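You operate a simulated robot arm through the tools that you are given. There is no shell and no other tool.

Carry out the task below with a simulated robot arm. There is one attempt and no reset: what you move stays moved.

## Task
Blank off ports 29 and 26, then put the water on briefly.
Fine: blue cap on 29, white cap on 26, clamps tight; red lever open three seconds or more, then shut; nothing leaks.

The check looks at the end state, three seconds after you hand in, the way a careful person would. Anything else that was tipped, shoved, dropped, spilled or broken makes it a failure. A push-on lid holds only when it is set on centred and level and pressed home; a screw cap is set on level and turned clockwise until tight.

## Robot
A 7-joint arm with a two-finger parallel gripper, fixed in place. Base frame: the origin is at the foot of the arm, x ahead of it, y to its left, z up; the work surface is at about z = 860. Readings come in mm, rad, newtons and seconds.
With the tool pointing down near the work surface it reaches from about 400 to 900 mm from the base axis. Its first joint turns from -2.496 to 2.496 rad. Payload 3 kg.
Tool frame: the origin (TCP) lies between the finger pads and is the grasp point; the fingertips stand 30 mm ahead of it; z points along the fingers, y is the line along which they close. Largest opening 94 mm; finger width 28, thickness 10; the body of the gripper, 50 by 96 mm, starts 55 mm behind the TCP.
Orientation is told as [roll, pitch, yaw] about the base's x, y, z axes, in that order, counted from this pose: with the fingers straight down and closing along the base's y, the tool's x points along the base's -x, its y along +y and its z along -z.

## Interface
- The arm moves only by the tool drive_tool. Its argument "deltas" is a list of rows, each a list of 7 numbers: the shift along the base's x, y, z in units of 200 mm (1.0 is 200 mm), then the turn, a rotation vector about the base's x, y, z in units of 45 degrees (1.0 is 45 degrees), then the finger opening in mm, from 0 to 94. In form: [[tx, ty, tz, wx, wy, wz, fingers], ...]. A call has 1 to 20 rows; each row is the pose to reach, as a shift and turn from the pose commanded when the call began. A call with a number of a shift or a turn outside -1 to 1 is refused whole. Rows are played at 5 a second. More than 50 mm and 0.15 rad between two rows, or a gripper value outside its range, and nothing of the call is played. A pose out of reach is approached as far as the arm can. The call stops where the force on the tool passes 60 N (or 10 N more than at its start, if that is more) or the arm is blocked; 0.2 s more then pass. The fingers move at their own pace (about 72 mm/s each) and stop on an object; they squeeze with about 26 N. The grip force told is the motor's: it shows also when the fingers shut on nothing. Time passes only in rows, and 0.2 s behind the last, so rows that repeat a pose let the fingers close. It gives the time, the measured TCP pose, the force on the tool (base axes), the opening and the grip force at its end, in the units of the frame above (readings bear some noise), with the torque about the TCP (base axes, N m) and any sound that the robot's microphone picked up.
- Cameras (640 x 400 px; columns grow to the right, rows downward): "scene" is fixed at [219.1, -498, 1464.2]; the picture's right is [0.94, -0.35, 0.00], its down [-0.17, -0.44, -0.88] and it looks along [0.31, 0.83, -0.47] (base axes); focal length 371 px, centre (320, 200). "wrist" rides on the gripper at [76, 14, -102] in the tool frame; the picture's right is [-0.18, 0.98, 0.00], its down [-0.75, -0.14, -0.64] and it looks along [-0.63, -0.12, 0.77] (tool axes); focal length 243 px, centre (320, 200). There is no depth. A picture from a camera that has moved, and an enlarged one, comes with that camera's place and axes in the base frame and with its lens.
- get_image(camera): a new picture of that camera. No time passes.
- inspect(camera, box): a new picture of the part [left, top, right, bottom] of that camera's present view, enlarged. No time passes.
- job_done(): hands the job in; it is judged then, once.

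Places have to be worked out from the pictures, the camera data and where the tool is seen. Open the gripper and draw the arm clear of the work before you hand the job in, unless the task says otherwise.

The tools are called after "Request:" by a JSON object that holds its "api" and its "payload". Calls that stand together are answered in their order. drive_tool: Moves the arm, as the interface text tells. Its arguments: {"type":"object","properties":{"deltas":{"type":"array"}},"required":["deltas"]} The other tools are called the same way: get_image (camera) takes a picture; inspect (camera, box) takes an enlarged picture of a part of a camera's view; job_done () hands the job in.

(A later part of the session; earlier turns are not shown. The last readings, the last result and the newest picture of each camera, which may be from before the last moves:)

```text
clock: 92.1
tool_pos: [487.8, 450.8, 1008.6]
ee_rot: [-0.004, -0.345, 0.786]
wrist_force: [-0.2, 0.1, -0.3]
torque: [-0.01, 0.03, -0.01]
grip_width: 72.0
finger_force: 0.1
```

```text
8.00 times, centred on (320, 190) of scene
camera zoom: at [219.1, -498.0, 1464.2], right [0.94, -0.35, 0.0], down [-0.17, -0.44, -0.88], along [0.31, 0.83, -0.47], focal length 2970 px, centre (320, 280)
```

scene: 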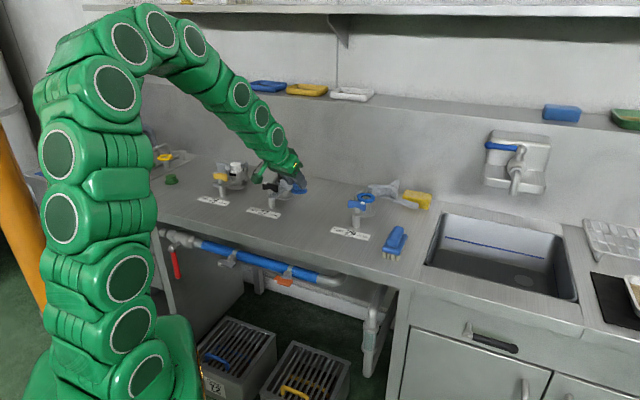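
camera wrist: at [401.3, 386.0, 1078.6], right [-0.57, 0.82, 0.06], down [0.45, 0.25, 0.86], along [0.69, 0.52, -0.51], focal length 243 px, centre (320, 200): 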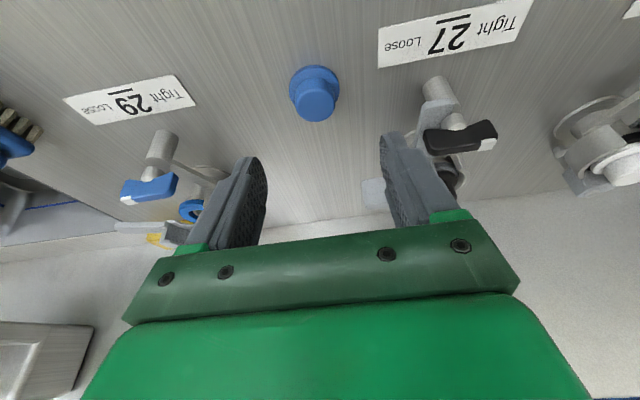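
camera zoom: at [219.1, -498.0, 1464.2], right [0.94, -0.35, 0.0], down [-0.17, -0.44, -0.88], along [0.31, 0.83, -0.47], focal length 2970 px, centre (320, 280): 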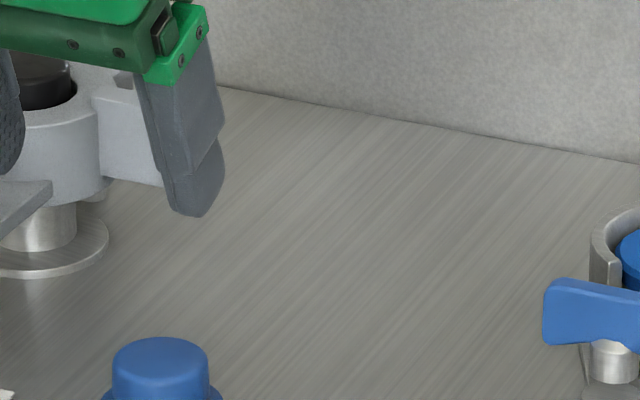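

The cap sits flat at (516, 473). I'll grasp it with the same geometry that worked for the white cap.

Request:
{"api": "drive_tool", "payload": {"deltas": [[0.06, 0.05, -0.05, 0, 0, 0, 72], [0.133, 0.102, -0.15, 0, 0, 0, 72], [0.133, 0.102, -0.3, 0, 0, 0, 72], [0.133, 0.102, -0.42, 0, 0, 0, 72], [0.133, 0.102, -0.49, 0, 0, 0, 72], [0.133, 0.102, -0.528, 0, 0, 0, 72], [0.133, 0.102, -0.528, 0, 0, 0, 72]]}}

Request:
{"api": "inspect", "payload": {"camera": "wrist", "box": [220, 80, 440, 220]}}

Request:
{"api": "drive_tool", "payload": {"deltas": [[0, 0, 0, 0, 0, 0, 20], [0, 0, 0, 0, 0, 0, 20], [0, 0, 0, 0, 0, 0, 20], [0, 0, 0, 0, 0, 0, 20]]}}

Request:
{"api": "inspect", "payload": {"camera": "wrist", "box": [220, 80, 440, 220]}}

```text
clock: 93.7
tool_pos: [516.0, 470.6, 901.7]
ee_rot: [-0.004, -0.346, 0.785]
wrist_force: [0.0, -0.3, 0.1]
torque: [0.01, -0.01, 0.01]
grip_width: 72.2
finger_force: 0.1
```

```text
2.86 times, centred on (330, 150) of wrist
camera zoom: at [429.9, 405.9, 973.9], right [-0.57, 0.82, 0.06], down [0.45, 0.25, 0.86], along [0.69, 0.52, -0.51], focal length 693 px, centre (291, 343)
```

zoom: 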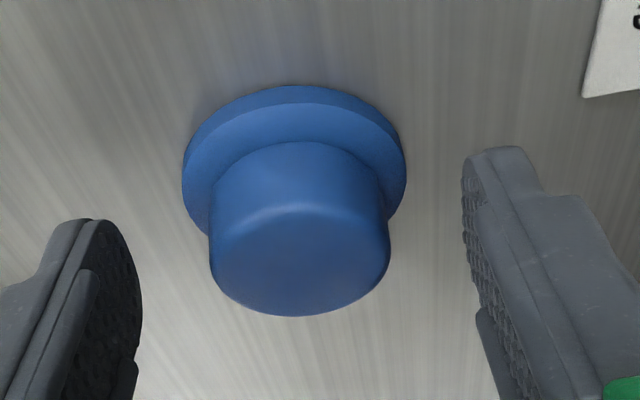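

```text
clock: 94.7
tool_pos: [516.8, 472.1, 902.1]
ee_rot: [-0.002, -0.344, 0.786]
wrist_force: [-0.7, 0.8, -0.7]
torque: [0.01, 0.0, 0.01]
grip_width: 37.4
finger_force: 25.9
```

```text
2.86 times, centred on (330, 150) of wrist
camera zoom: at [430.0, 405.9, 973.9], right [-0.57, 0.82, 0.06], down [0.45, 0.25, 0.86], along [0.69, 0.52, -0.51], focal length 693 px, centre (291, 343)
```

zoom: 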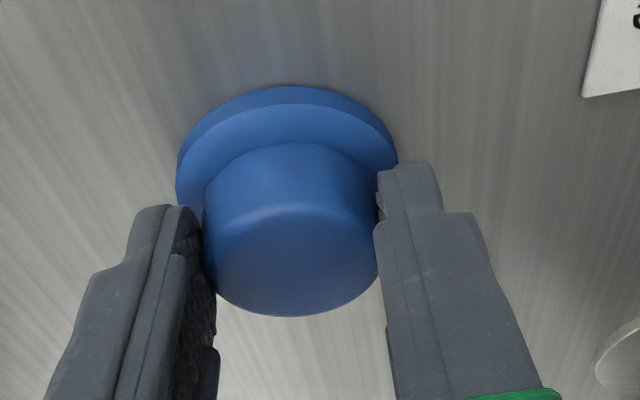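

Gripped cleanly. I'll lift and carry it to just short of port 29 for a measurement view.

Request:
{"api": "drive_tool", "payload": {"deltas": [[0, 0, 0.1, 0, 0, 0, 20], [0, 0, 0.3, 0, 0, 0, 20], [0, 0, 0.5, 0, 0, 0, 20], [0.05, -0.01, 0.55, 0, 0, 0, 20], [0.2, -0.04, 0.55, 0, 0, 0, 20], [0.4, -0.1, 0.55, 0, 0, 0, 20], [0.6, -0.15, 0.55, 0, 0, 0, 20], [0.78, -0.2, 0.55, 0, 0, 0, 20], [0.82, -0.2, 0.55, 0, 0, 0, 20], [0.82, -0.2, 0.55, 0, 0, 0, 20]]}}

Request:
{"api": "get_image", "payload": {"camera": "wrist"}}

Request:
{"api": "inspect", "payload": {"camera": "scene", "box": [310, 145, 438, 225]}}

```text
clock: 96.9
tool_pos: [677.2, 432.6, 1012.0]
ee_rot: [-0.004, -0.344, 0.785]
wrist_force: [-0.4, 0.0, -0.9]
torque: [-0.01, -0.05, -0.01]
grip_width: 37.4
finger_force: 26.0
```

```text
taken
camera wrist: at [590.7, 367.5, 1083.4], right [-0.57, 0.82, 0.06], down [0.45, 0.25, 0.86], along [0.69, 0.52, -0.51], focal length 243 px, centre (320, 200)
```

wrist: 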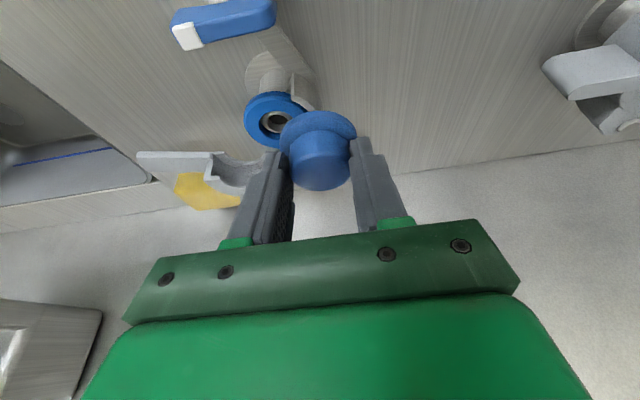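

```text
5.00 times, centred on (374, 185) of scene
camera zoom: at [219.1, -498.0, 1464.2], right [0.94, -0.35, 0.0], down [-0.17, -0.44, -0.88], along [0.31, 0.83, -0.47], focal length 1856 px, centre (50, 275)
```

zoom: 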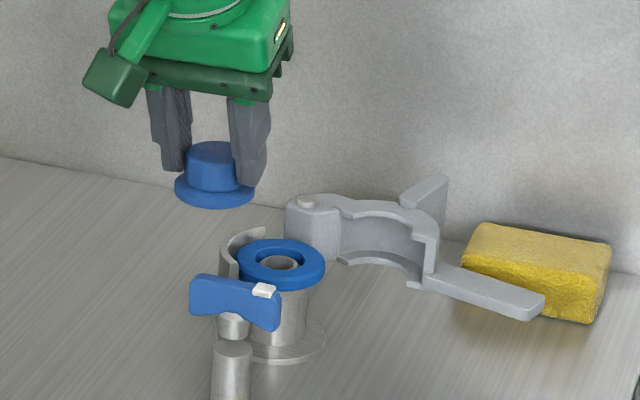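

Port 29 comes out at about (722, 427). Applying the bias I learned at port 26, I'll move the cap above it at z ≈ 985 and compare edges.

Request:
{"api": "drive_tool", "payload": {"deltas": [[0.08, -0.02, 0, 0, 0, 0, 20], [0.16, -0.035, 0, 0, 0, 0, 20], [0.2235, -0.049, -0.04, 0, 0, 0, 20], [0.2235, -0.049, -0.09, 0, 0, 0, 20], [0.2235, -0.049, -0.135, 0, 0, 0, 20], [0.2235, -0.049, -0.135, 0, 0, 0, 20]]}}

Request:
{"api": "inspect", "payload": {"camera": "wrist", "box": [240, 80, 400, 180]}}

Request:
{"api": "inspect", "payload": {"camera": "scene", "box": [334, 172, 398, 212]}}

```text
clock: 98.3
tool_pos: [723.2, 422.9, 985.2]
ee_rot: [-0.003, -0.343, 0.786]
wrist_force: [0.3, -0.9, -0.5]
torque: [-0.04, -0.05, 0.01]
grip_width: 37.3
finger_force: 25.4
```

```text
4.00 times, centred on (320, 130) of wrist
camera zoom: at [636.6, 356.4, 1057.2], right [-0.57, 0.82, 0.06], down [0.45, 0.25, 0.86], along [0.69, 0.52, -0.51], focal length 970 px, centre (320, 480)
```

zoom: 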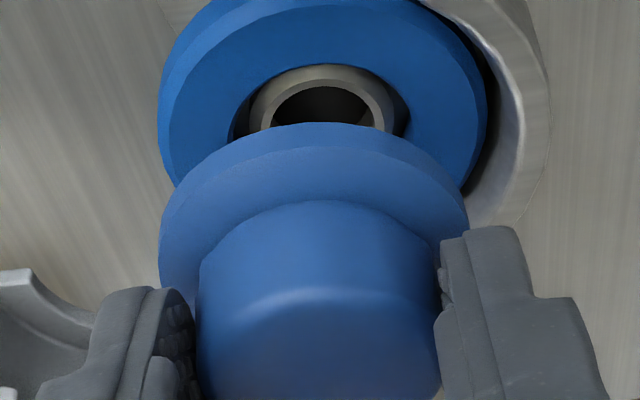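

```text
10.00 times, centred on (366, 192) of scene
camera zoom: at [219.1, -498.0, 1464.2], right [0.94, -0.35, 0.0], down [-0.17, -0.44, -0.88], along [0.31, 0.83, -0.47], focal length 3712 px, centre (-140, 280)
```

zoom: 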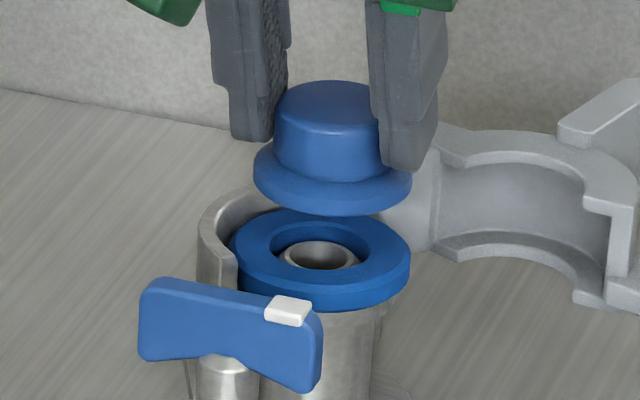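

Scene and wrist agree that the cap needs about 2.2 mm toward −e and 1.5 mm toward the front. I'll apply that and lower 14 mm.

Request:
{"api": "drive_tool", "payload": {"deltas": [[-0.013, 0.0025, 0, 0, 0, 0, 20], [-0.013, 0.0025, -0.035, 0, 0, 0, 20], [-0.013, 0.0025, -0.07, 0, 0, 0, 20], [-0.013, 0.0025, -0.07, 0, 0, 0, 20]]}}

Request:
{"api": "inspect", "payload": {"camera": "wrist", "box": [240, 80, 400, 180]}}

Request:
{"api": "inspect", "payload": {"camera": "scene", "box": [334, 172, 398, 212]}}

```text
clock: 99.3
tool_pos: [720.3, 422.9, 971.5]
ee_rot: [-0.005, -0.343, 0.785]
wrist_force: [-0.3, -0.8, -0.2]
torque: [-0.03, 0.02, -0.01]
grip_width: 37.5
finger_force: 25.9
```

```text
4.00 times, centred on (320, 130) of wrist
camera zoom: at [634.2, 357.4, 1042.7], right [-0.57, 0.82, 0.06], down [0.45, 0.25, 0.86], along [0.69, 0.52, -0.51], focal length 970 px, centre (320, 480)
```

zoom: 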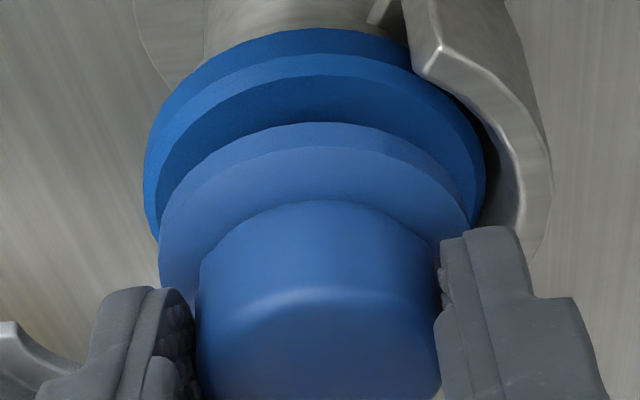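

```text
10.00 times, centred on (366, 192) of scene
camera zoom: at [219.1, -498.0, 1464.2], right [0.94, -0.35, 0.0], down [-0.17, -0.44, -0.88], along [0.31, 0.83, -0.47], focal length 3712 px, centre (-140, 280)
```

zoom: 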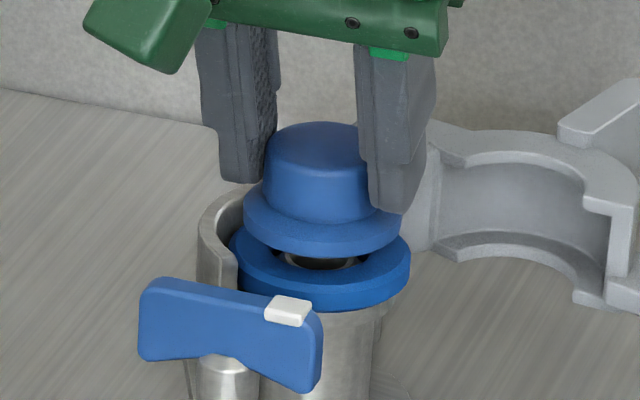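

Both views now show the cap centred within a millimetre. I'll lower it to contact.

Request:
{"api": "drive_tool", "payload": {"deltas": [[0, 0, -0.012, 0, 0, 0, 20], [0, 0, -0.024, 0, 0, 0, 20], [0, 0, -0.036, 0, 0, 0, 20], [0, 0, -0.045, 0, 0, 0, 20], [0, 0, -0.052, 0, 0, 0, 20], [0, 0, -0.052, 0, 0, 0, 20]]}}

Request:
{"api": "inspect", "payload": {"camera": "scene", "box": [334, 172, 398, 212]}}

Request:
{"api": "inspect", "payload": {"camera": "wrist", "box": [240, 80, 400, 180]}}

```text
clock: 100.7
tool_pos: [719.0, 423.5, 962.4]
ee_rot: [-0.004, -0.348, 0.786]
wrist_force: [-0.6, 0.7, 17.9]
torque: [0.2, -0.14, 0.11]
grip_width: 37.5
finger_force: 25.8
```

```text
10.00 times, centred on (366, 192) of scene
camera zoom: at [219.1, -498.0, 1464.2], right [0.94, -0.35, 0.0], down [-0.17, -0.44, -0.88], along [0.31, 0.83, -0.47], focal length 3712 px, centre (-140, 280)
```

zoom: 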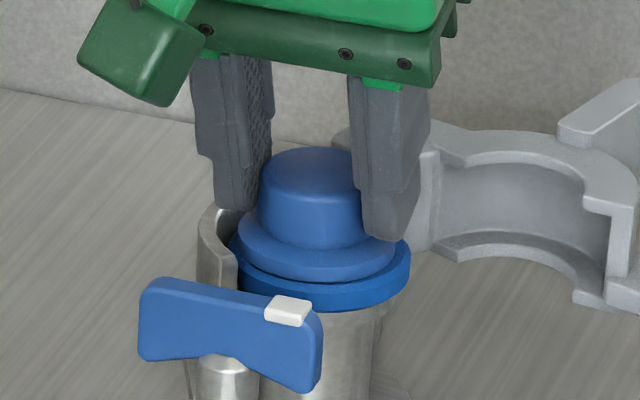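

```text
4.00 times, centred on (320, 130) of wrist
camera zoom: at [632.9, 357.9, 1032.6], right [-0.57, 0.82, 0.06], down [0.44, 0.25, 0.86], along [0.69, 0.52, -0.51], focal length 970 px, centre (320, 480)
```

zoom: 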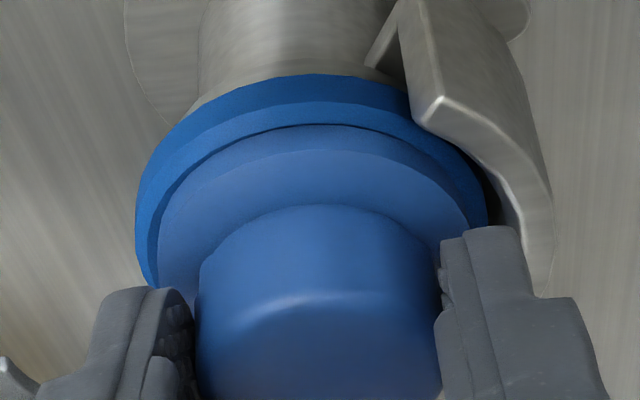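

The cap sits flush on the blue gasket with an even margin. I'll release it, rise straight up, and inspect.

Request:
{"api": "drive_tool", "payload": {"deltas": [[0, 0, 0.008, 0, 0, 0, 20], [0, 0, 0.008, 0, 0, 0, 46], [0, 0, 0.008, 0, 0, 0, 46], [0, 0, 0.06, 0, 0, 0, 48], [0, 0, 0.15, 0, 0, 0, 60], [0, 0, 0.3, 0, 0, 0, 70], [-0.1, -0.1, 0.45, 0, 0, 0, 70], [-0.2, -0.2, 0.5, 0, 0, 0, 70], [-0.2, -0.2, 0.5, 0, 0, 0, 70]]}}

Request:
{"api": "get_image", "payload": {"camera": "wrist"}}

Request:
{"api": "inspect", "payload": {"camera": "scene", "box": [334, 165, 446, 235]}}

Request:
{"api": "inspect", "payload": {"camera": "scene", "box": [224, 155, 256, 175]}}

```text
clock: 102.7
tool_pos: [680.0, 385.2, 1061.2]
ee_rot: [-0.004, -0.345, 0.786]
wrist_force: [0.3, 0.4, 0.7]
torque: [-0.01, -0.02, 0.01]
grip_width: 70.0
finger_force: 0.0
```

```text
taken
camera wrist: at [593.1, 319.0, 1132.7], right [-0.57, 0.82, 0.06], down [0.45, 0.25, 0.86], along [0.69, 0.52, -0.51], focal length 243 px, centre (320, 200)
```

wrist: 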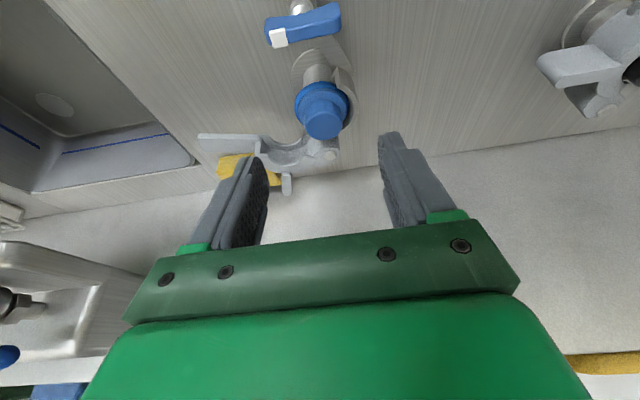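

```text
5.71 times, centred on (390, 200) of scene
camera zoom: at [219.1, -498.0, 1464.2], right [0.94, -0.35, 0.0], down [-0.17, -0.44, -0.88], along [0.31, 0.83, -0.47], focal length 2121 px, centre (-80, 200)
```

zoom: 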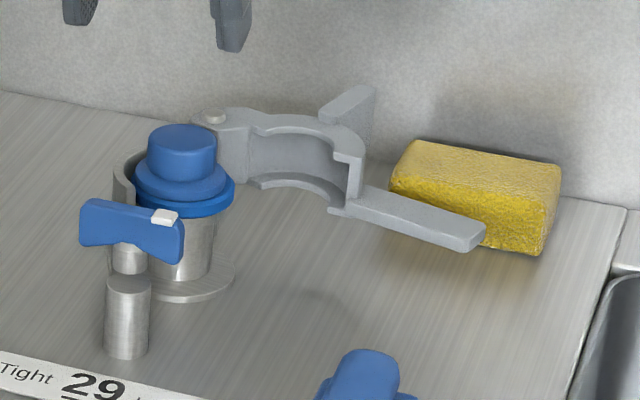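

```text
16.00 times, centred on (240, 165) of scene
camera zoom: at [219.1, -498.0, 1464.2], right [0.94, -0.35, 0.0], down [-0.17, -0.44, -0.88], along [0.31, 0.83, -0.47], focal length 5940 px, centre (1600, 760)
```

zoom: 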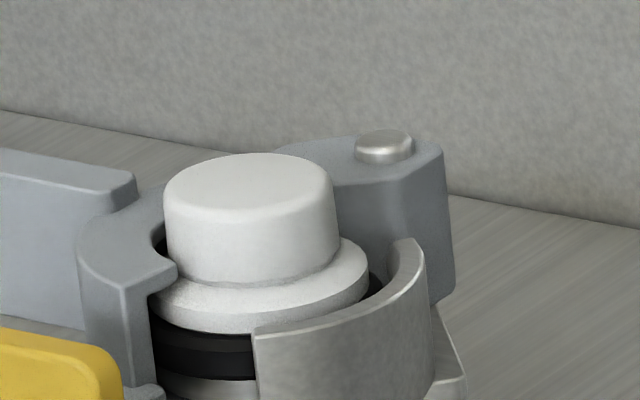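

The blue cap is flush and centred. The sponge lies behind clamp 29's tongue, so I need a clear view of the gap before hooking it. I'll move the camera to the right.

Request:
{"api": "drive_tool", "payload": {"deltas": [[0.06, -0.08, 0, 0, 0, 0, 40], [0.15, -0.2, 0, 0, 0, 0, 10], [0.25, -0.35, 0, 0, 0, 0, 0], [0.25, -0.35, 0, 0, 0, 0, 0]]}}

Request:
{"api": "get_image", "payload": {"camera": "wrist"}}

Request:
{"api": "inspect", "payload": {"camera": "wrist", "box": [200, 60, 424, 200]}}

```text
clock: 103.7
tool_pos: [732.4, 315.3, 1060.8]
ee_rot: [-0.003, -0.344, 0.785]
wrist_force: [0.1, 0.6, -0.1]
torque: [-0.04, 0.01, 0.03]
grip_width: 0.1
finger_force: 26.0
```

```text
taken
camera wrist: at [646.5, 249.4, 1131.5], right [-0.57, 0.82, 0.06], down [0.45, 0.25, 0.86], along [0.69, 0.52, -0.51], focal length 243 px, centre (320, 200)
```

wrist: 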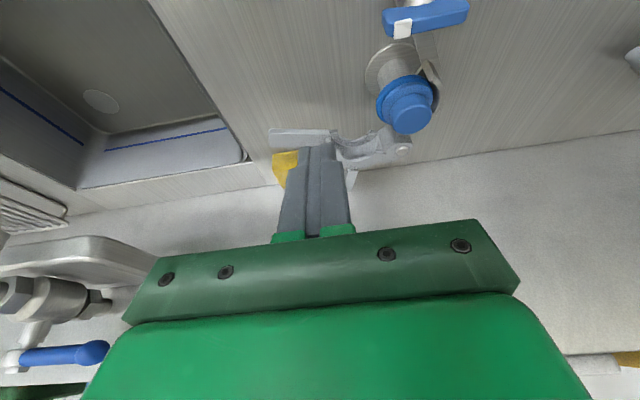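

```text
2.86 times, centred on (312, 130) of wrist
camera zoom: at [646.5, 249.4, 1131.5], right [-0.57, 0.82, 0.06], down [0.45, 0.25, 0.86], along [0.69, 0.52, -0.51], focal length 693 px, centre (343, 400)
```

zoom: 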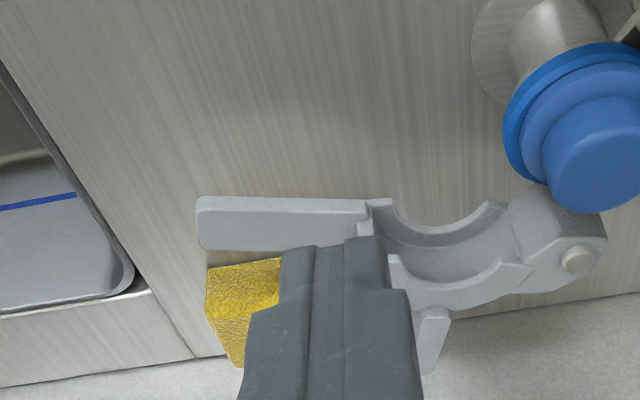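

Working from the scene view, the sponge's front face is about 80 mm behind the tongue, so there is room. I'll move above the far side of clamp 29's tongue with 35° tilt.

Request:
{"api": "drive_tool", "payload": {"deltas": [[0.1, 0.05, -0.02, 0.05, -0.05, 0, 0], [0.2, 0.11, -0.06, 0.1, -0.1, 0, 0], [0.3, 0.17, -0.11, 0.15, -0.15, 0, 0], [0.4, 0.23, -0.17, 0.2, -0.2, 0, 0], [0.5, 0.29, -0.23, 0.24, -0.24, 0, 0], [0.605, 0.343, -0.28, 0.24, -0.24, 0, 0], [0.605, 0.343, -0.28, 0.24, -0.24, 0, 0]]}}

Request:
{"api": "get_image", "payload": {"camera": "wrist"}}

Request:
{"api": "get_image", "payload": {"camera": "scene"}}

Request:
{"api": "inspect", "payload": {"camera": "scene", "box": [334, 155, 446, 225]}}

```text
clock: 105.3
tool_pos: [850.6, 382.7, 1005.8]
ee_rot: [-0.005, -0.611, 0.786]
wrist_force: [-0.2, -0.5, 0.0]
torque: [-0.01, 0.03, -0.03]
grip_width: 0.0
finger_force: 26.4
```

```text
taken
camera wrist: at [753.7, 306.9, 1046.6], right [-0.59, 0.8, 0.1], down [0.27, 0.08, 0.96], along [0.76, 0.59, -0.27], focal length 243 px, centre (320, 200)
```

wrist: 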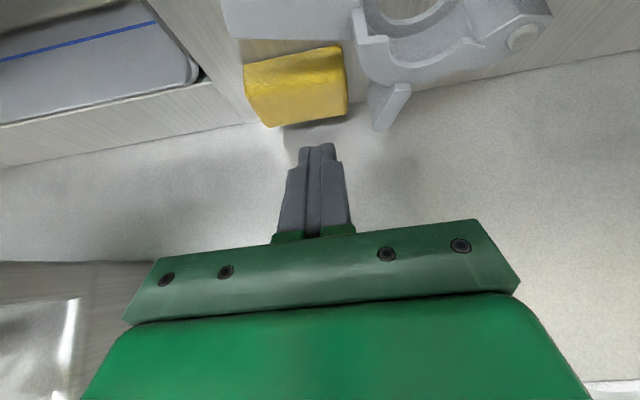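

```text
taken
```

scene: 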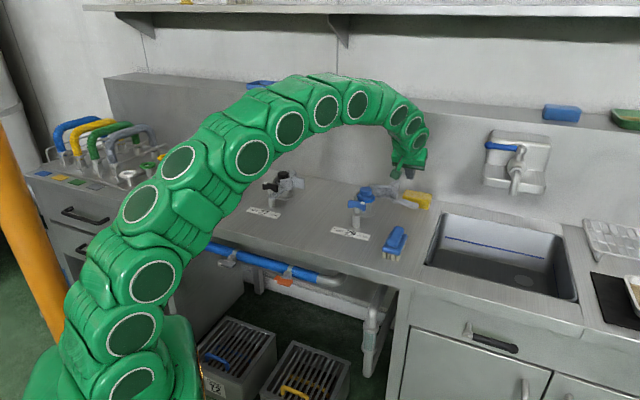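

```text
5.71 times, centred on (390, 190) of scene
camera zoom: at [219.1, -498.0, 1464.2], right [0.94, -0.35, 0.0], down [-0.17, -0.44, -0.88], along [0.31, 0.83, -0.47], focal length 2121 px, centre (-80, 257)
```

zoom: 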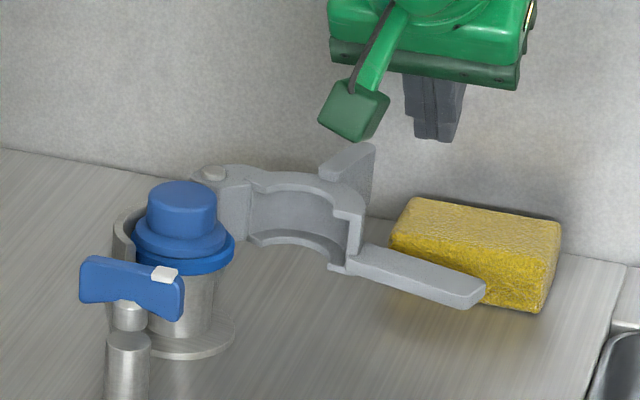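

The sponge edge is only about 30 mm behind the tongue here, so a tilted hook is too bulky. Instead I'll straddle the tongue with thin open fingers, so the back finger needs only about 10 mm. First I'll retreat, straighten, and yaw to align with the tongue.

Request:
{"api": "drive_tool", "payload": {"deltas": [[-0.1, -0.04, 0.04, -0.11, 0.11, 0, 10], [-0.22, -0.09, 0.1, -0.22, 0.22, 0, 40], [-0.34, -0.14, 0.16, -0.33, 0.33, 0, 40], [-0.46, -0.19, 0.2, -0.44, 0.44, 0, 40], [-0.6, -0.25, 0.2, -0.55, 0.55, 0, 40], [-0.65, -0.27, 0.2, -0.55, 0.55, 0, 40], [-0.65, -0.27, 0.2, -0.55, 0.55, 0, 40]]}}

Request:
{"api": "drive_tool", "payload": {"deltas": [[0, 0, 0, 0, 0, 0.17, 40], [0, 0, 0, 0, 0, 0.34, 40], [0, 0, 0, 0, 0, 0.51, 40], [0, 0, 0, 0, 0, 0.68, 40], [0, 0, 0, 0, 0, 0.85, 40], [0, 0, 0, 0, 0, 1.0, 40], [0, 0, 0, 0, 0, 1.0, 40]]}}

Request:
{"api": "drive_tool", "payload": {"deltas": [[0, 0, 0, 0, 0, 0.16, 40], [0, 0, 0, 0, 0, 0.32, 40], [0, 0, 0, 0, 0, 0.467, 40], [0, 0, 0, 0, 0, 0.467, 40]]}}

Request:
{"api": "get_image", "payload": {"camera": "wrist"}}

Request:
{"api": "get_image", "payload": {"camera": "scene"}}

```text
clock: 106.9
tool_pos: [720.6, 327.8, 1044.7]
ee_rot: [-0.003, 0.0, 0.785]
wrist_force: [0.5, 0.0, -0.4]
torque: [-0.01, -0.02, -0.03]
grip_width: 39.8
finger_force: 0.0
```

```text
clock: 108.5
tool_pos: [720.1, 328.1, 1045.2]
ee_rot: [-0.003, -0.001, 1.572]
wrist_force: [0.2, -0.9, -0.4]
torque: [-0.03, 0.01, -0.01]
grip_width: 40.3
finger_force: 0.0
```

```text
clock: 109.5
tool_pos: [722.0, 327.9, 1045.1]
ee_rot: [-0.002, 0.001, 1.94]
wrist_force: [0.5, 0.4, 0.2]
torque: [0.0, -0.02, 0.01]
grip_width: 40.3
finger_force: 0.0
```

```text
taken
camera wrist: at [734.2, 250.4, 1148.4], right [-0.98, -0.18, 0.0], down [-0.14, 0.75, 0.64], along [-0.11, 0.63, -0.77], focal length 243 px, centre (320, 200)
```

wrist: 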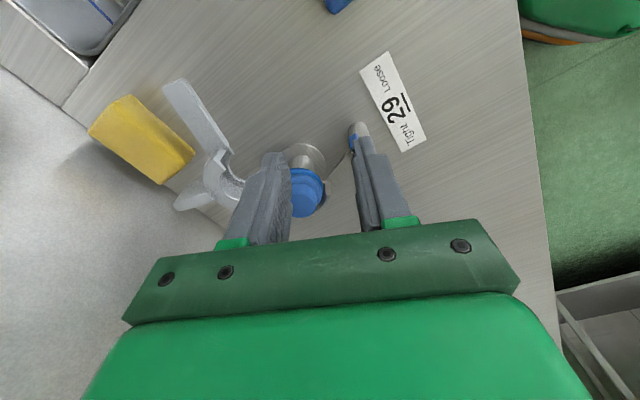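

```text
taken
```

scene: 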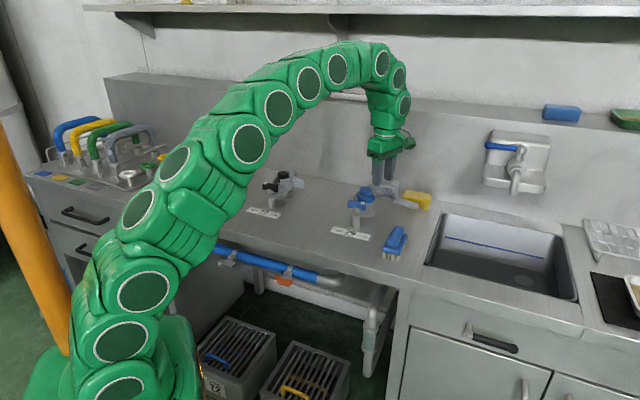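

This view shows the tongue, fin and sponge clearly. I'll zoom in to measure the gap.

Request:
{"api": "inspect", "payload": {"camera": "wrist", "box": [80, 70, 272, 220]}}

```text
2.67 times, centred on (176, 145) of wrist
camera zoom: at [734.2, 250.4, 1148.4], right [-0.98, -0.18, 0.0], down [-0.14, 0.75, 0.64], along [-0.11, 0.63, -0.77], focal length 647 px, centre (704, 347)
```

zoom: 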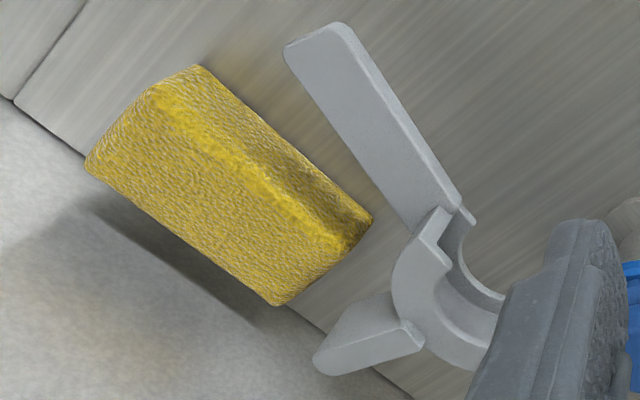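

The tongue's back edge runs from (866, 342) to (831, 409), and the gap to the sponge grows from 23 mm to 47 mm toward the tip. I'll straddle about 22 mm from the tip with a 52 mm opening and a 12° tilt, hovering first.

Request:
{"api": "drive_tool", "payload": {"deltas": [[0.12, 0.025, 0, 0.03, -0.06, 0.035, 52], [0.25, 0.05, -0.05, 0.06, -0.12, 0.07, 52], [0.38, 0.08, -0.12, 0.09, -0.18, 0.105, 52], [0.5, 0.105, -0.2, 0.124, -0.237, 0.14, 52], [0.5925, 0.125, -0.275, 0.124, -0.237, 0.14, 52], [0.5925, 0.125, -0.275, 0.124, -0.237, 0.14, 52]]}}

Request:
{"api": "get_image", "payload": {"camera": "wrist"}}

Request:
{"api": "inspect", "payload": {"camera": "scene", "box": [350, 155, 462, 225]}}

```text
clock: 110.9
tool_pos: [839.3, 353.8, 989.0]
ee_rot: [-0.213, -0.012, 2.052]
wrist_force: [0.1, 0.4, -0.3]
torque: [0.01, 0.01, -0.01]
grip_width: 51.8
finger_force: 0.1
```

```text
taken
camera wrist: at [842.1, 268.5, 1086.8], right [-0.94, -0.28, -0.21], down [-0.34, 0.66, 0.67], along [-0.05, 0.7, -0.72], focal length 243 px, centre (320, 200)
```

wrist: 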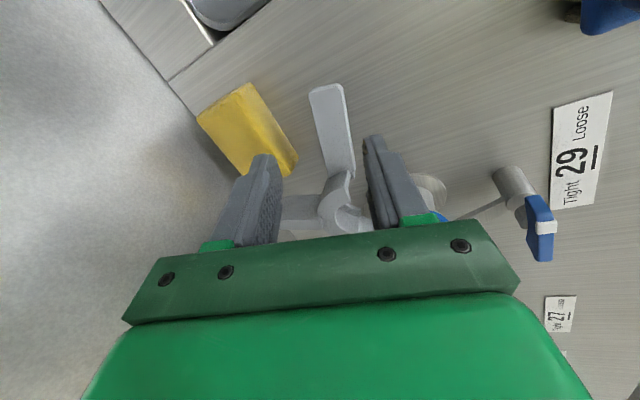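

```text
5.71 times, centred on (406, 190) of scene
camera zoom: at [219.1, -498.0, 1464.2], right [0.94, -0.35, 0.0], down [-0.17, -0.44, -0.88], along [0.31, 0.83, -0.47], focal length 2121 px, centre (-171, 257)
```

zoom: 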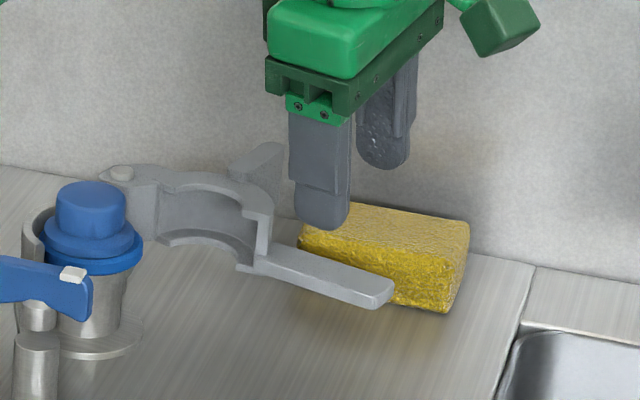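

Positions agree, and the back finger will clear the sponge by about 13 mm. I'll lower to straddle the tongue.

Request:
{"api": "drive_tool", "payload": {"deltas": [[0, 0, -0.1, 0, 0, 0, 52], [0, 0, -0.2, 0, 0, 0, 52], [0, 0, -0.27, 0, 0, 0, 52], [0, 0, -0.31, 0, 0, 0, 52], [0, 0, -0.345, 0, 0, 0, 52], [0, 0, -0.345, 0, 0, 0, 52]]}}

Request:
{"api": "get_image", "payload": {"camera": "wrist"}}

Request:
{"api": "inspect", "payload": {"camera": "scene", "box": [350, 155, 462, 225]}}

```text
clock: 112.3
tool_pos: [838.4, 353.2, 919.1]
ee_rot: [-0.211, -0.014, 2.05]
wrist_force: [-0.3, -0.5, 0.3]
torque: [-0.04, -0.02, -0.05]
grip_width: 52.2
finger_force: 0.0
```

```text
taken
camera wrist: at [842.2, 266.9, 1016.7], right [-0.94, -0.28, -0.2], down [-0.34, 0.66, 0.67], along [-0.05, 0.7, -0.72], focal length 243 px, centre (320, 200)
```

wrist: 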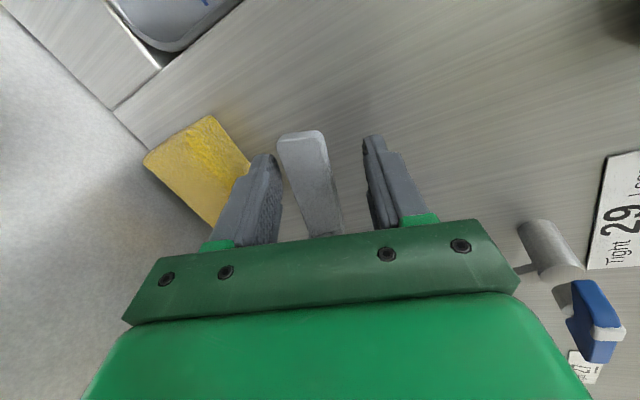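

```text
5.71 times, centred on (406, 190) of scene
camera zoom: at [219.1, -498.0, 1464.2], right [0.94, -0.35, 0.0], down [-0.17, -0.44, -0.88], along [0.31, 0.83, -0.47], focal length 2121 px, centre (-171, 257)
```

zoom: 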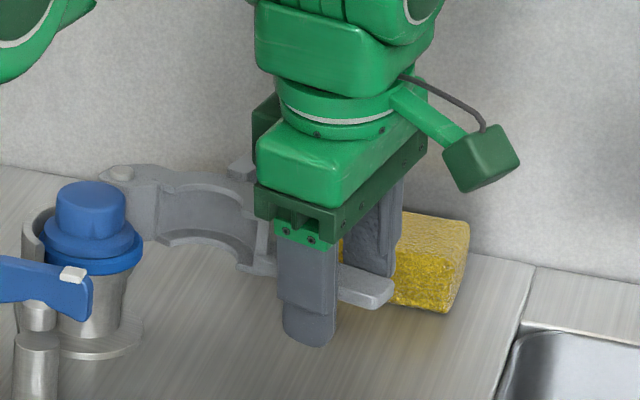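

The fingers straddle the tongue with the sponge untouched. I'll swing clockwise about the hinge pin at (768, 474) in an arc, 24° first.

Request:
{"api": "drive_tool", "payload": {"deltas": [[-0.045, -0.022, 0, 0, 0, -0.089, 52], [-0.088, -0.043, 0, 0, 0, -0.178, 52], [-0.134, -0.06, 0, 0, 0, -0.267, 52], [-0.18, -0.074, 0, 0, 0, -0.356, 52], [-0.228, -0.084, 0, 0, 0, -0.444, 52], [-0.277, -0.091, 0, 0, 0, -0.533, 52], [-0.277, -0.091, 0, 0, 0, -0.533, 52]]}}

Request:
{"api": "get_image", "payload": {"camera": "wrist"}}

Request:
{"api": "inspect", "payload": {"camera": "scene", "box": [334, 155, 446, 225]}}

```text
clock: 113.9
tool_pos: [784.3, 334.2, 920.1]
ee_rot: [-0.213, -0.011, 1.63]
wrist_force: [-0.6, 0.1, 1.1]
torque: [-0.02, -0.02, 0.03]
grip_width: 52.0
finger_force: 0.2
```

```text
taken
camera wrist: at [752.5, 253.6, 1016.9], right [-0.97, 0.13, -0.21], down [-0.04, 0.74, 0.67], along [0.24, 0.66, -0.72], focal length 243 px, centre (320, 200)
```

wrist: 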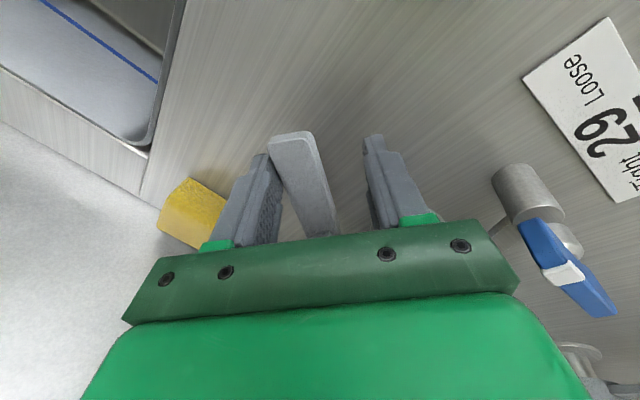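

```text
5.71 times, centred on (390, 190) of scene
camera zoom: at [219.1, -498.0, 1464.2], right [0.94, -0.35, 0.0], down [-0.17, -0.44, -0.88], along [0.31, 0.83, -0.47], focal length 2121 px, centre (-80, 257)
```

zoom: 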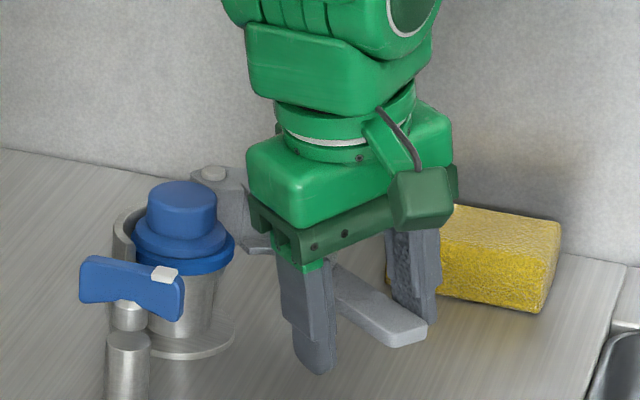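

Working well, and the sponge is untouched. I'll continue 16° more, then release before the front finger nears the knob.

Request:
{"api": "drive_tool", "payload": {"deltas": [[-0.05, -0.003, 0, 0, 0, -0.089, 52], [-0.0985, -0.0045, 0, 0, 0, -0.178, 52], [-0.148, -0.001, 0, 0, 0, -0.267, 52], [-0.1965, 0.0045, 0, 0, 0, -0.356, 52], [-0.1965, 0.0045, 0, 0, 0, -0.356, 52]]}}

Request:
{"api": "get_image", "payload": {"camera": "wrist"}}

Request:
{"api": "inspect", "payload": {"camera": "scene", "box": [334, 155, 446, 225]}}

```text
clock: 115.1
tool_pos: [745.3, 334.2, 918.8]
ee_rot: [-0.213, -0.011, 1.351]
wrist_force: [0.1, 0.1, 0.1]
torque: [0.0, 0.0, -0.01]
grip_width: 52.1
finger_force: 0.1
```

```text
taken
camera wrist: at [692.4, 265.4, 1016.9], right [-0.9, 0.39, -0.2], down [0.17, 0.73, 0.67], along [0.41, 0.56, -0.72], focal length 243 px, centre (320, 200)
```

wrist: 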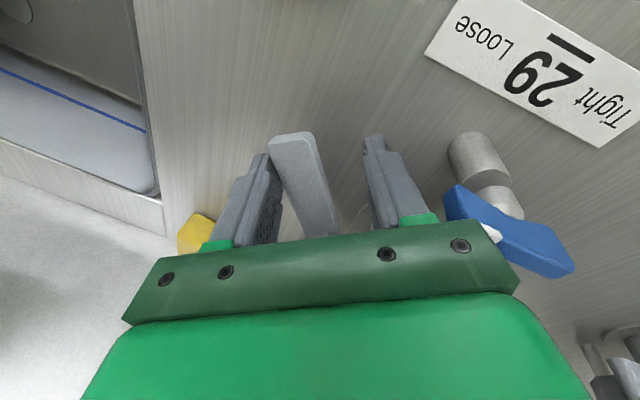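

```text
5.71 times, centred on (390, 190) of scene
camera zoom: at [219.1, -498.0, 1464.2], right [0.94, -0.35, 0.0], down [-0.17, -0.44, -0.88], along [0.31, 0.83, -0.47], focal length 2121 px, centre (-80, 257)
```

zoom: 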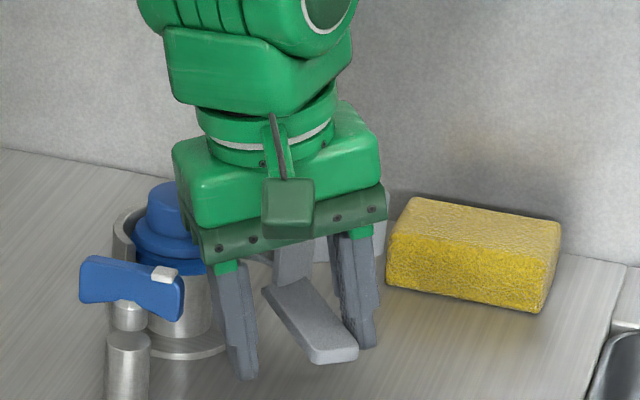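

I'll lift straight off, straighten, yaw back to 45°, and close the fingers for the final push, mirroring what worked at port 26.

Request:
{"api": "drive_tool", "payload": {"deltas": [[0, 0, 0.08, 0, 0, 0, 52], [0, 0, 0.25, 0, 0, 0, 52], [0, 0, 0.43, 0, 0, 0, 52], [0, 0, 0.45, 0.023, 0.134, 0, 20], [0, 0, 0.45, 0.0455, 0.268, 0, 0], [0, 0, 0.45, 0.0455, 0.268, 0, 0]]}}

Request:
{"api": "drive_tool", "payload": {"deltas": [[0, 0, 0, 0, 0, -0.15, 0], [0, 0, 0, 0, 0, -0.3, 0], [0, 0, 0, 0, 0, -0.45, 0], [0, 0, 0, 0, 0, -0.6, 0], [0, 0, 0, 0, 0, -0.72, 0], [0, 0, 0, 0, 0, -0.72, 0]]}}

Request:
{"api": "get_image", "payload": {"camera": "wrist"}}

Request:
{"api": "inspect", "payload": {"camera": "scene", "box": [334, 155, 446, 225]}}

```text
clock: 116.5
tool_pos: [745.7, 334.5, 1010.6]
ee_rot: [-0.001, -0.001, 1.348]
wrist_force: [0.1, 0.1, 0.1]
torque: [0.0, -0.05, 0.04]
grip_width: 0.1
finger_force: 26.6
```

```text
clock: 117.9
tool_pos: [745.7, 336.5, 1010.2]
ee_rot: [-0.001, -0.003, 0.785]
wrist_force: [-0.2, 0.3, -0.7]
torque: [0.0, 0.01, -0.03]
grip_width: 0.0
finger_force: 26.1
```

```text
taken
camera wrist: at [679.7, 291.6, 1113.5], right [-0.56, 0.83, 0.0], down [0.63, 0.43, 0.64], along [0.53, 0.36, -0.77], focal length 243 px, centre (320, 200)
```

wrist: 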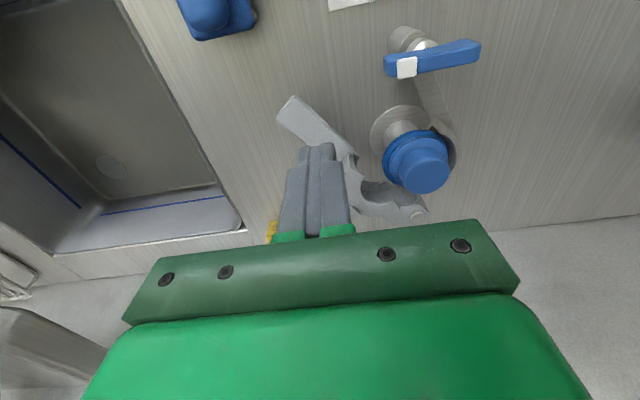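

```text
5.71 times, centred on (390, 190) of scene
camera zoom: at [219.1, -498.0, 1464.2], right [0.94, -0.35, 0.0], down [-0.17, -0.44, -0.88], along [0.31, 0.83, -0.47], focal length 2121 px, centre (-80, 257)
```

zoom: 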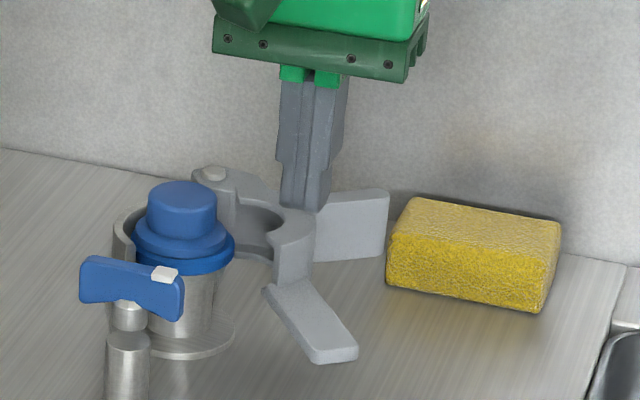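

The fin has already swung past the sponge without touching it. I'll position the closed fingers on the far side of the tongue at about (787, 341), lower, and push it home.

Request:
{"api": "drive_tool", "payload": {"deltas": [[0.1, 0.01, 0, 0.1, -0.1, 0, 0], [0.205, 0.022, -0.02, 0.19, -0.19, 0, 0], [0.205, 0.022, -0.15, 0.19, -0.19, 0, 0], [0.205, 0.022, -0.25, 0.19, -0.19, 0, 0], [0.205, 0.022, -0.33, 0.19, -0.19, 0, 0], [0.205, 0.022, -0.37, 0.19, -0.19, 0, 0], [0.205, 0.022, -0.405, 0.19, -0.19, 0, 0], [0.205, 0.022, -0.405, 0.19, -0.19, 0, 0]]}}

Request:
{"api": "get_image", "payload": {"camera": "wrist"}}

Request:
{"api": "inspect", "payload": {"camera": "scene", "box": [334, 155, 446, 225]}}

```text
clock: 119.7
tool_pos: [785.5, 341.3, 930.4]
ee_rot: [0.0, -0.212, 0.783]
wrist_force: [-0.5, 0.0, -0.8]
torque: [-0.02, 0.01, 0.01]
grip_width: 0.0
finger_force: 25.8
```

```text
taken
camera wrist: at [706.0, 281.8, 1014.8], right [-0.57, 0.82, 0.04], down [0.53, 0.32, 0.79], along [0.63, 0.47, -0.62], focal length 243 px, centre (320, 200)
```

wrist: 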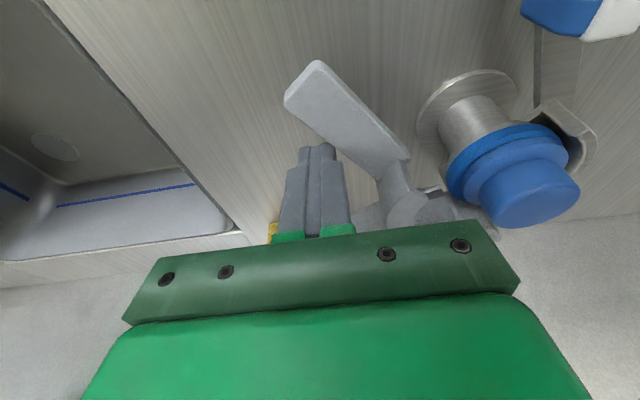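

```text
5.71 times, centred on (390, 190) of scene
camera zoom: at [219.1, -498.0, 1464.2], right [0.94, -0.35, 0.0], down [-0.17, -0.44, -0.88], along [0.31, 0.83, -0.47], focal length 2121 px, centre (-80, 257)
```

zoom: 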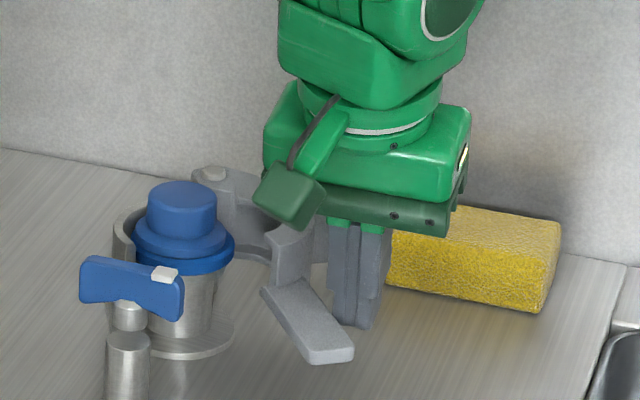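

The finger is behind the tongue, clear of everything. I'll push it around toward the post.

Request:
{"api": "drive_tool", "payload": {"deltas": [[-0.05, 0.008, 0, 0, 0, 0, 0], [-0.1075, 0.016, 0, 0, 0, 0, 0], [-0.16, 0.026, 0, 0, 0, 0, 0], [-0.2125, 0.037, 0, 0, 0, 0, 0], [-0.27, 0.054, 0, 0, 0, 0, 0], [-0.3245, 0.0735, 0, 0, 0, 0, 0], [-0.3245, 0.0735, 0, 0, 0, 0, 0]]}}

Request:
{"api": "get_image", "payload": {"camera": "wrist"}}

Request:
{"api": "inspect", "payload": {"camera": "scene", "box": [334, 155, 446, 225]}}

```text
clock: 121.3
tool_pos: [720.3, 355.9, 931.3]
ee_rot: [0.0, -0.214, 0.784]
wrist_force: [0.4, 0.1, -0.5]
torque: [0.02, 0.0, 0.0]
grip_width: 0.0
finger_force: 25.8
```

```text
taken
camera wrist: at [642.1, 296.0, 1015.6], right [-0.57, 0.82, 0.04], down [0.53, 0.32, 0.79], along [0.63, 0.47, -0.62], focal length 243 px, centre (320, 200)
```

wrist: 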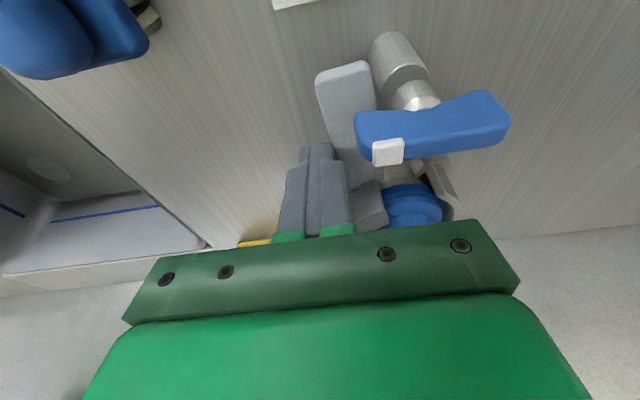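

```text
5.71 times, centred on (390, 190) of scene
camera zoom: at [219.1, -498.0, 1464.2], right [0.94, -0.35, 0.0], down [-0.17, -0.44, -0.88], along [0.31, 0.83, -0.47], focal length 2121 px, centre (-80, 257)
```

zoom: 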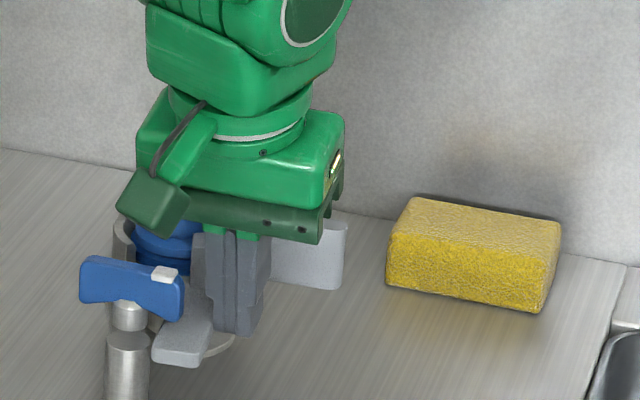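

Nearly closed. Final small steps until it meets its stop.

Request:
{"api": "drive_tool", "payload": {"deltas": [[-0.025, 0.011, 0, 0, 0, 0, 0], [-0.05, 0.022, 0, 0, 0, 0, 0], [-0.073, 0.032, 0, 0, 0, 0, 0], [-0.085, 0.037, 0, 0, 0, 0, 0], [-0.085, 0.037, 0, 0, 0, 0, 0]]}}

Request:
{"api": "get_image", "payload": {"camera": "wrist"}}

Request:
{"api": "inspect", "payload": {"camera": "scene", "box": [324, 165, 404, 215]}}

```text
clock: 122.5
tool_pos: [706.3, 359.2, 930.2]
ee_rot: [0.0, -0.215, 0.785]
wrist_force: [42.2, -8.4, -7.4]
torque: [-0.3, -1.03, -0.43]
grip_width: 0.0
finger_force: 25.7
```

```text
taken
camera wrist: at [627.2, 300.8, 1014.8], right [-0.57, 0.82, 0.04], down [0.52, 0.32, 0.79], along [0.64, 0.47, -0.61], focal length 243 px, centre (320, 200)
```

wrist: 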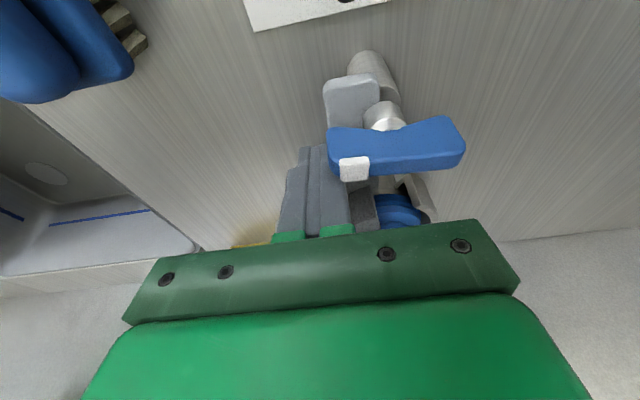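

```text
8.00 times, centred on (364, 190) of scene
camera zoom: at [219.1, -498.0, 1464.2], right [0.94, -0.35, 0.0], down [-0.17, -0.44, -0.88], along [0.31, 0.83, -0.47], focal length 2970 px, centre (-32, 280)
```

zoom: 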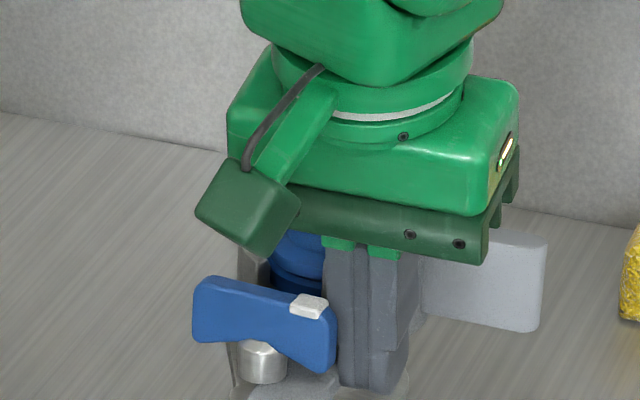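

It stopped at 42 N, at the exact mirror of port 26's closed position. I'll back off sideways, rise, and inspect.

Request:
{"api": "drive_tool", "payload": {"deltas": [[0.03, -0.02, 0, 0, 0, 0, 0], [0.07, -0.06, 0, 0, 0, 0, 0], [0.09, -0.08, 0.1, 0, 0, 0, 0], [0.09, -0.08, 0.3, 0, 0, 0, 0], [0.0, -0.1, 0.45, 0, 0, 0, 0], [-0.1, -0.15, 0.5, -0.1, 0.1, 0, 30], [-0.2, -0.2, 0.55, -0.19, 0.19, 0, 45], [-0.2, -0.2, 0.55, -0.19, 0.19, 0, 45]]}}

Request:
{"api": "get_image", "payload": {"camera": "wrist"}}

Request:
{"api": "inspect", "payload": {"camera": "scene", "box": [324, 165, 436, 235]}}

```text
clock: 124.3
tool_pos: [664.6, 321.7, 1042.6]
ee_rot: [-0.001, 0.0, 0.785]
wrist_force: [-0.8, -1.1, 0.7]
torque: [-0.02, 0.04, -0.01]
grip_width: 45.1
finger_force: 0.2
```

```text
taken
camera wrist: at [599.2, 276.4, 1145.8], right [-0.56, 0.83, 0.0], down [0.63, 0.43, 0.64], along [0.53, 0.36, -0.77], focal length 243 px, centre (320, 200)
```

wrist: 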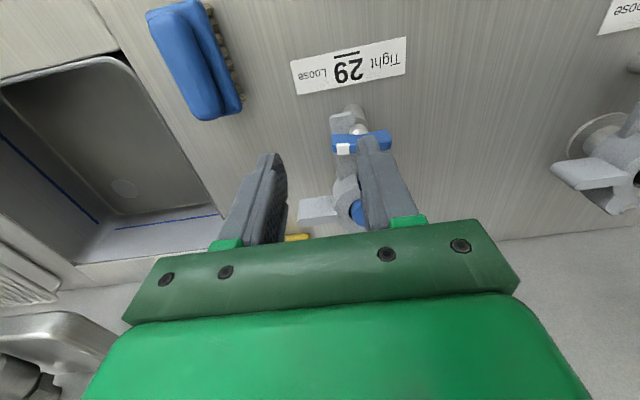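

```text
5.71 times, centred on (380, 200) of scene
camera zoom: at [219.1, -498.0, 1464.2], right [0.94, -0.35, 0.0], down [-0.17, -0.44, -0.88], along [0.31, 0.83, -0.47], focal length 2121 px, centre (-23, 200)
```

zoom: 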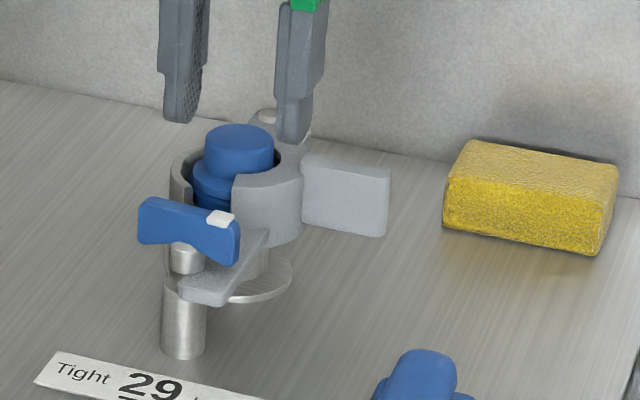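

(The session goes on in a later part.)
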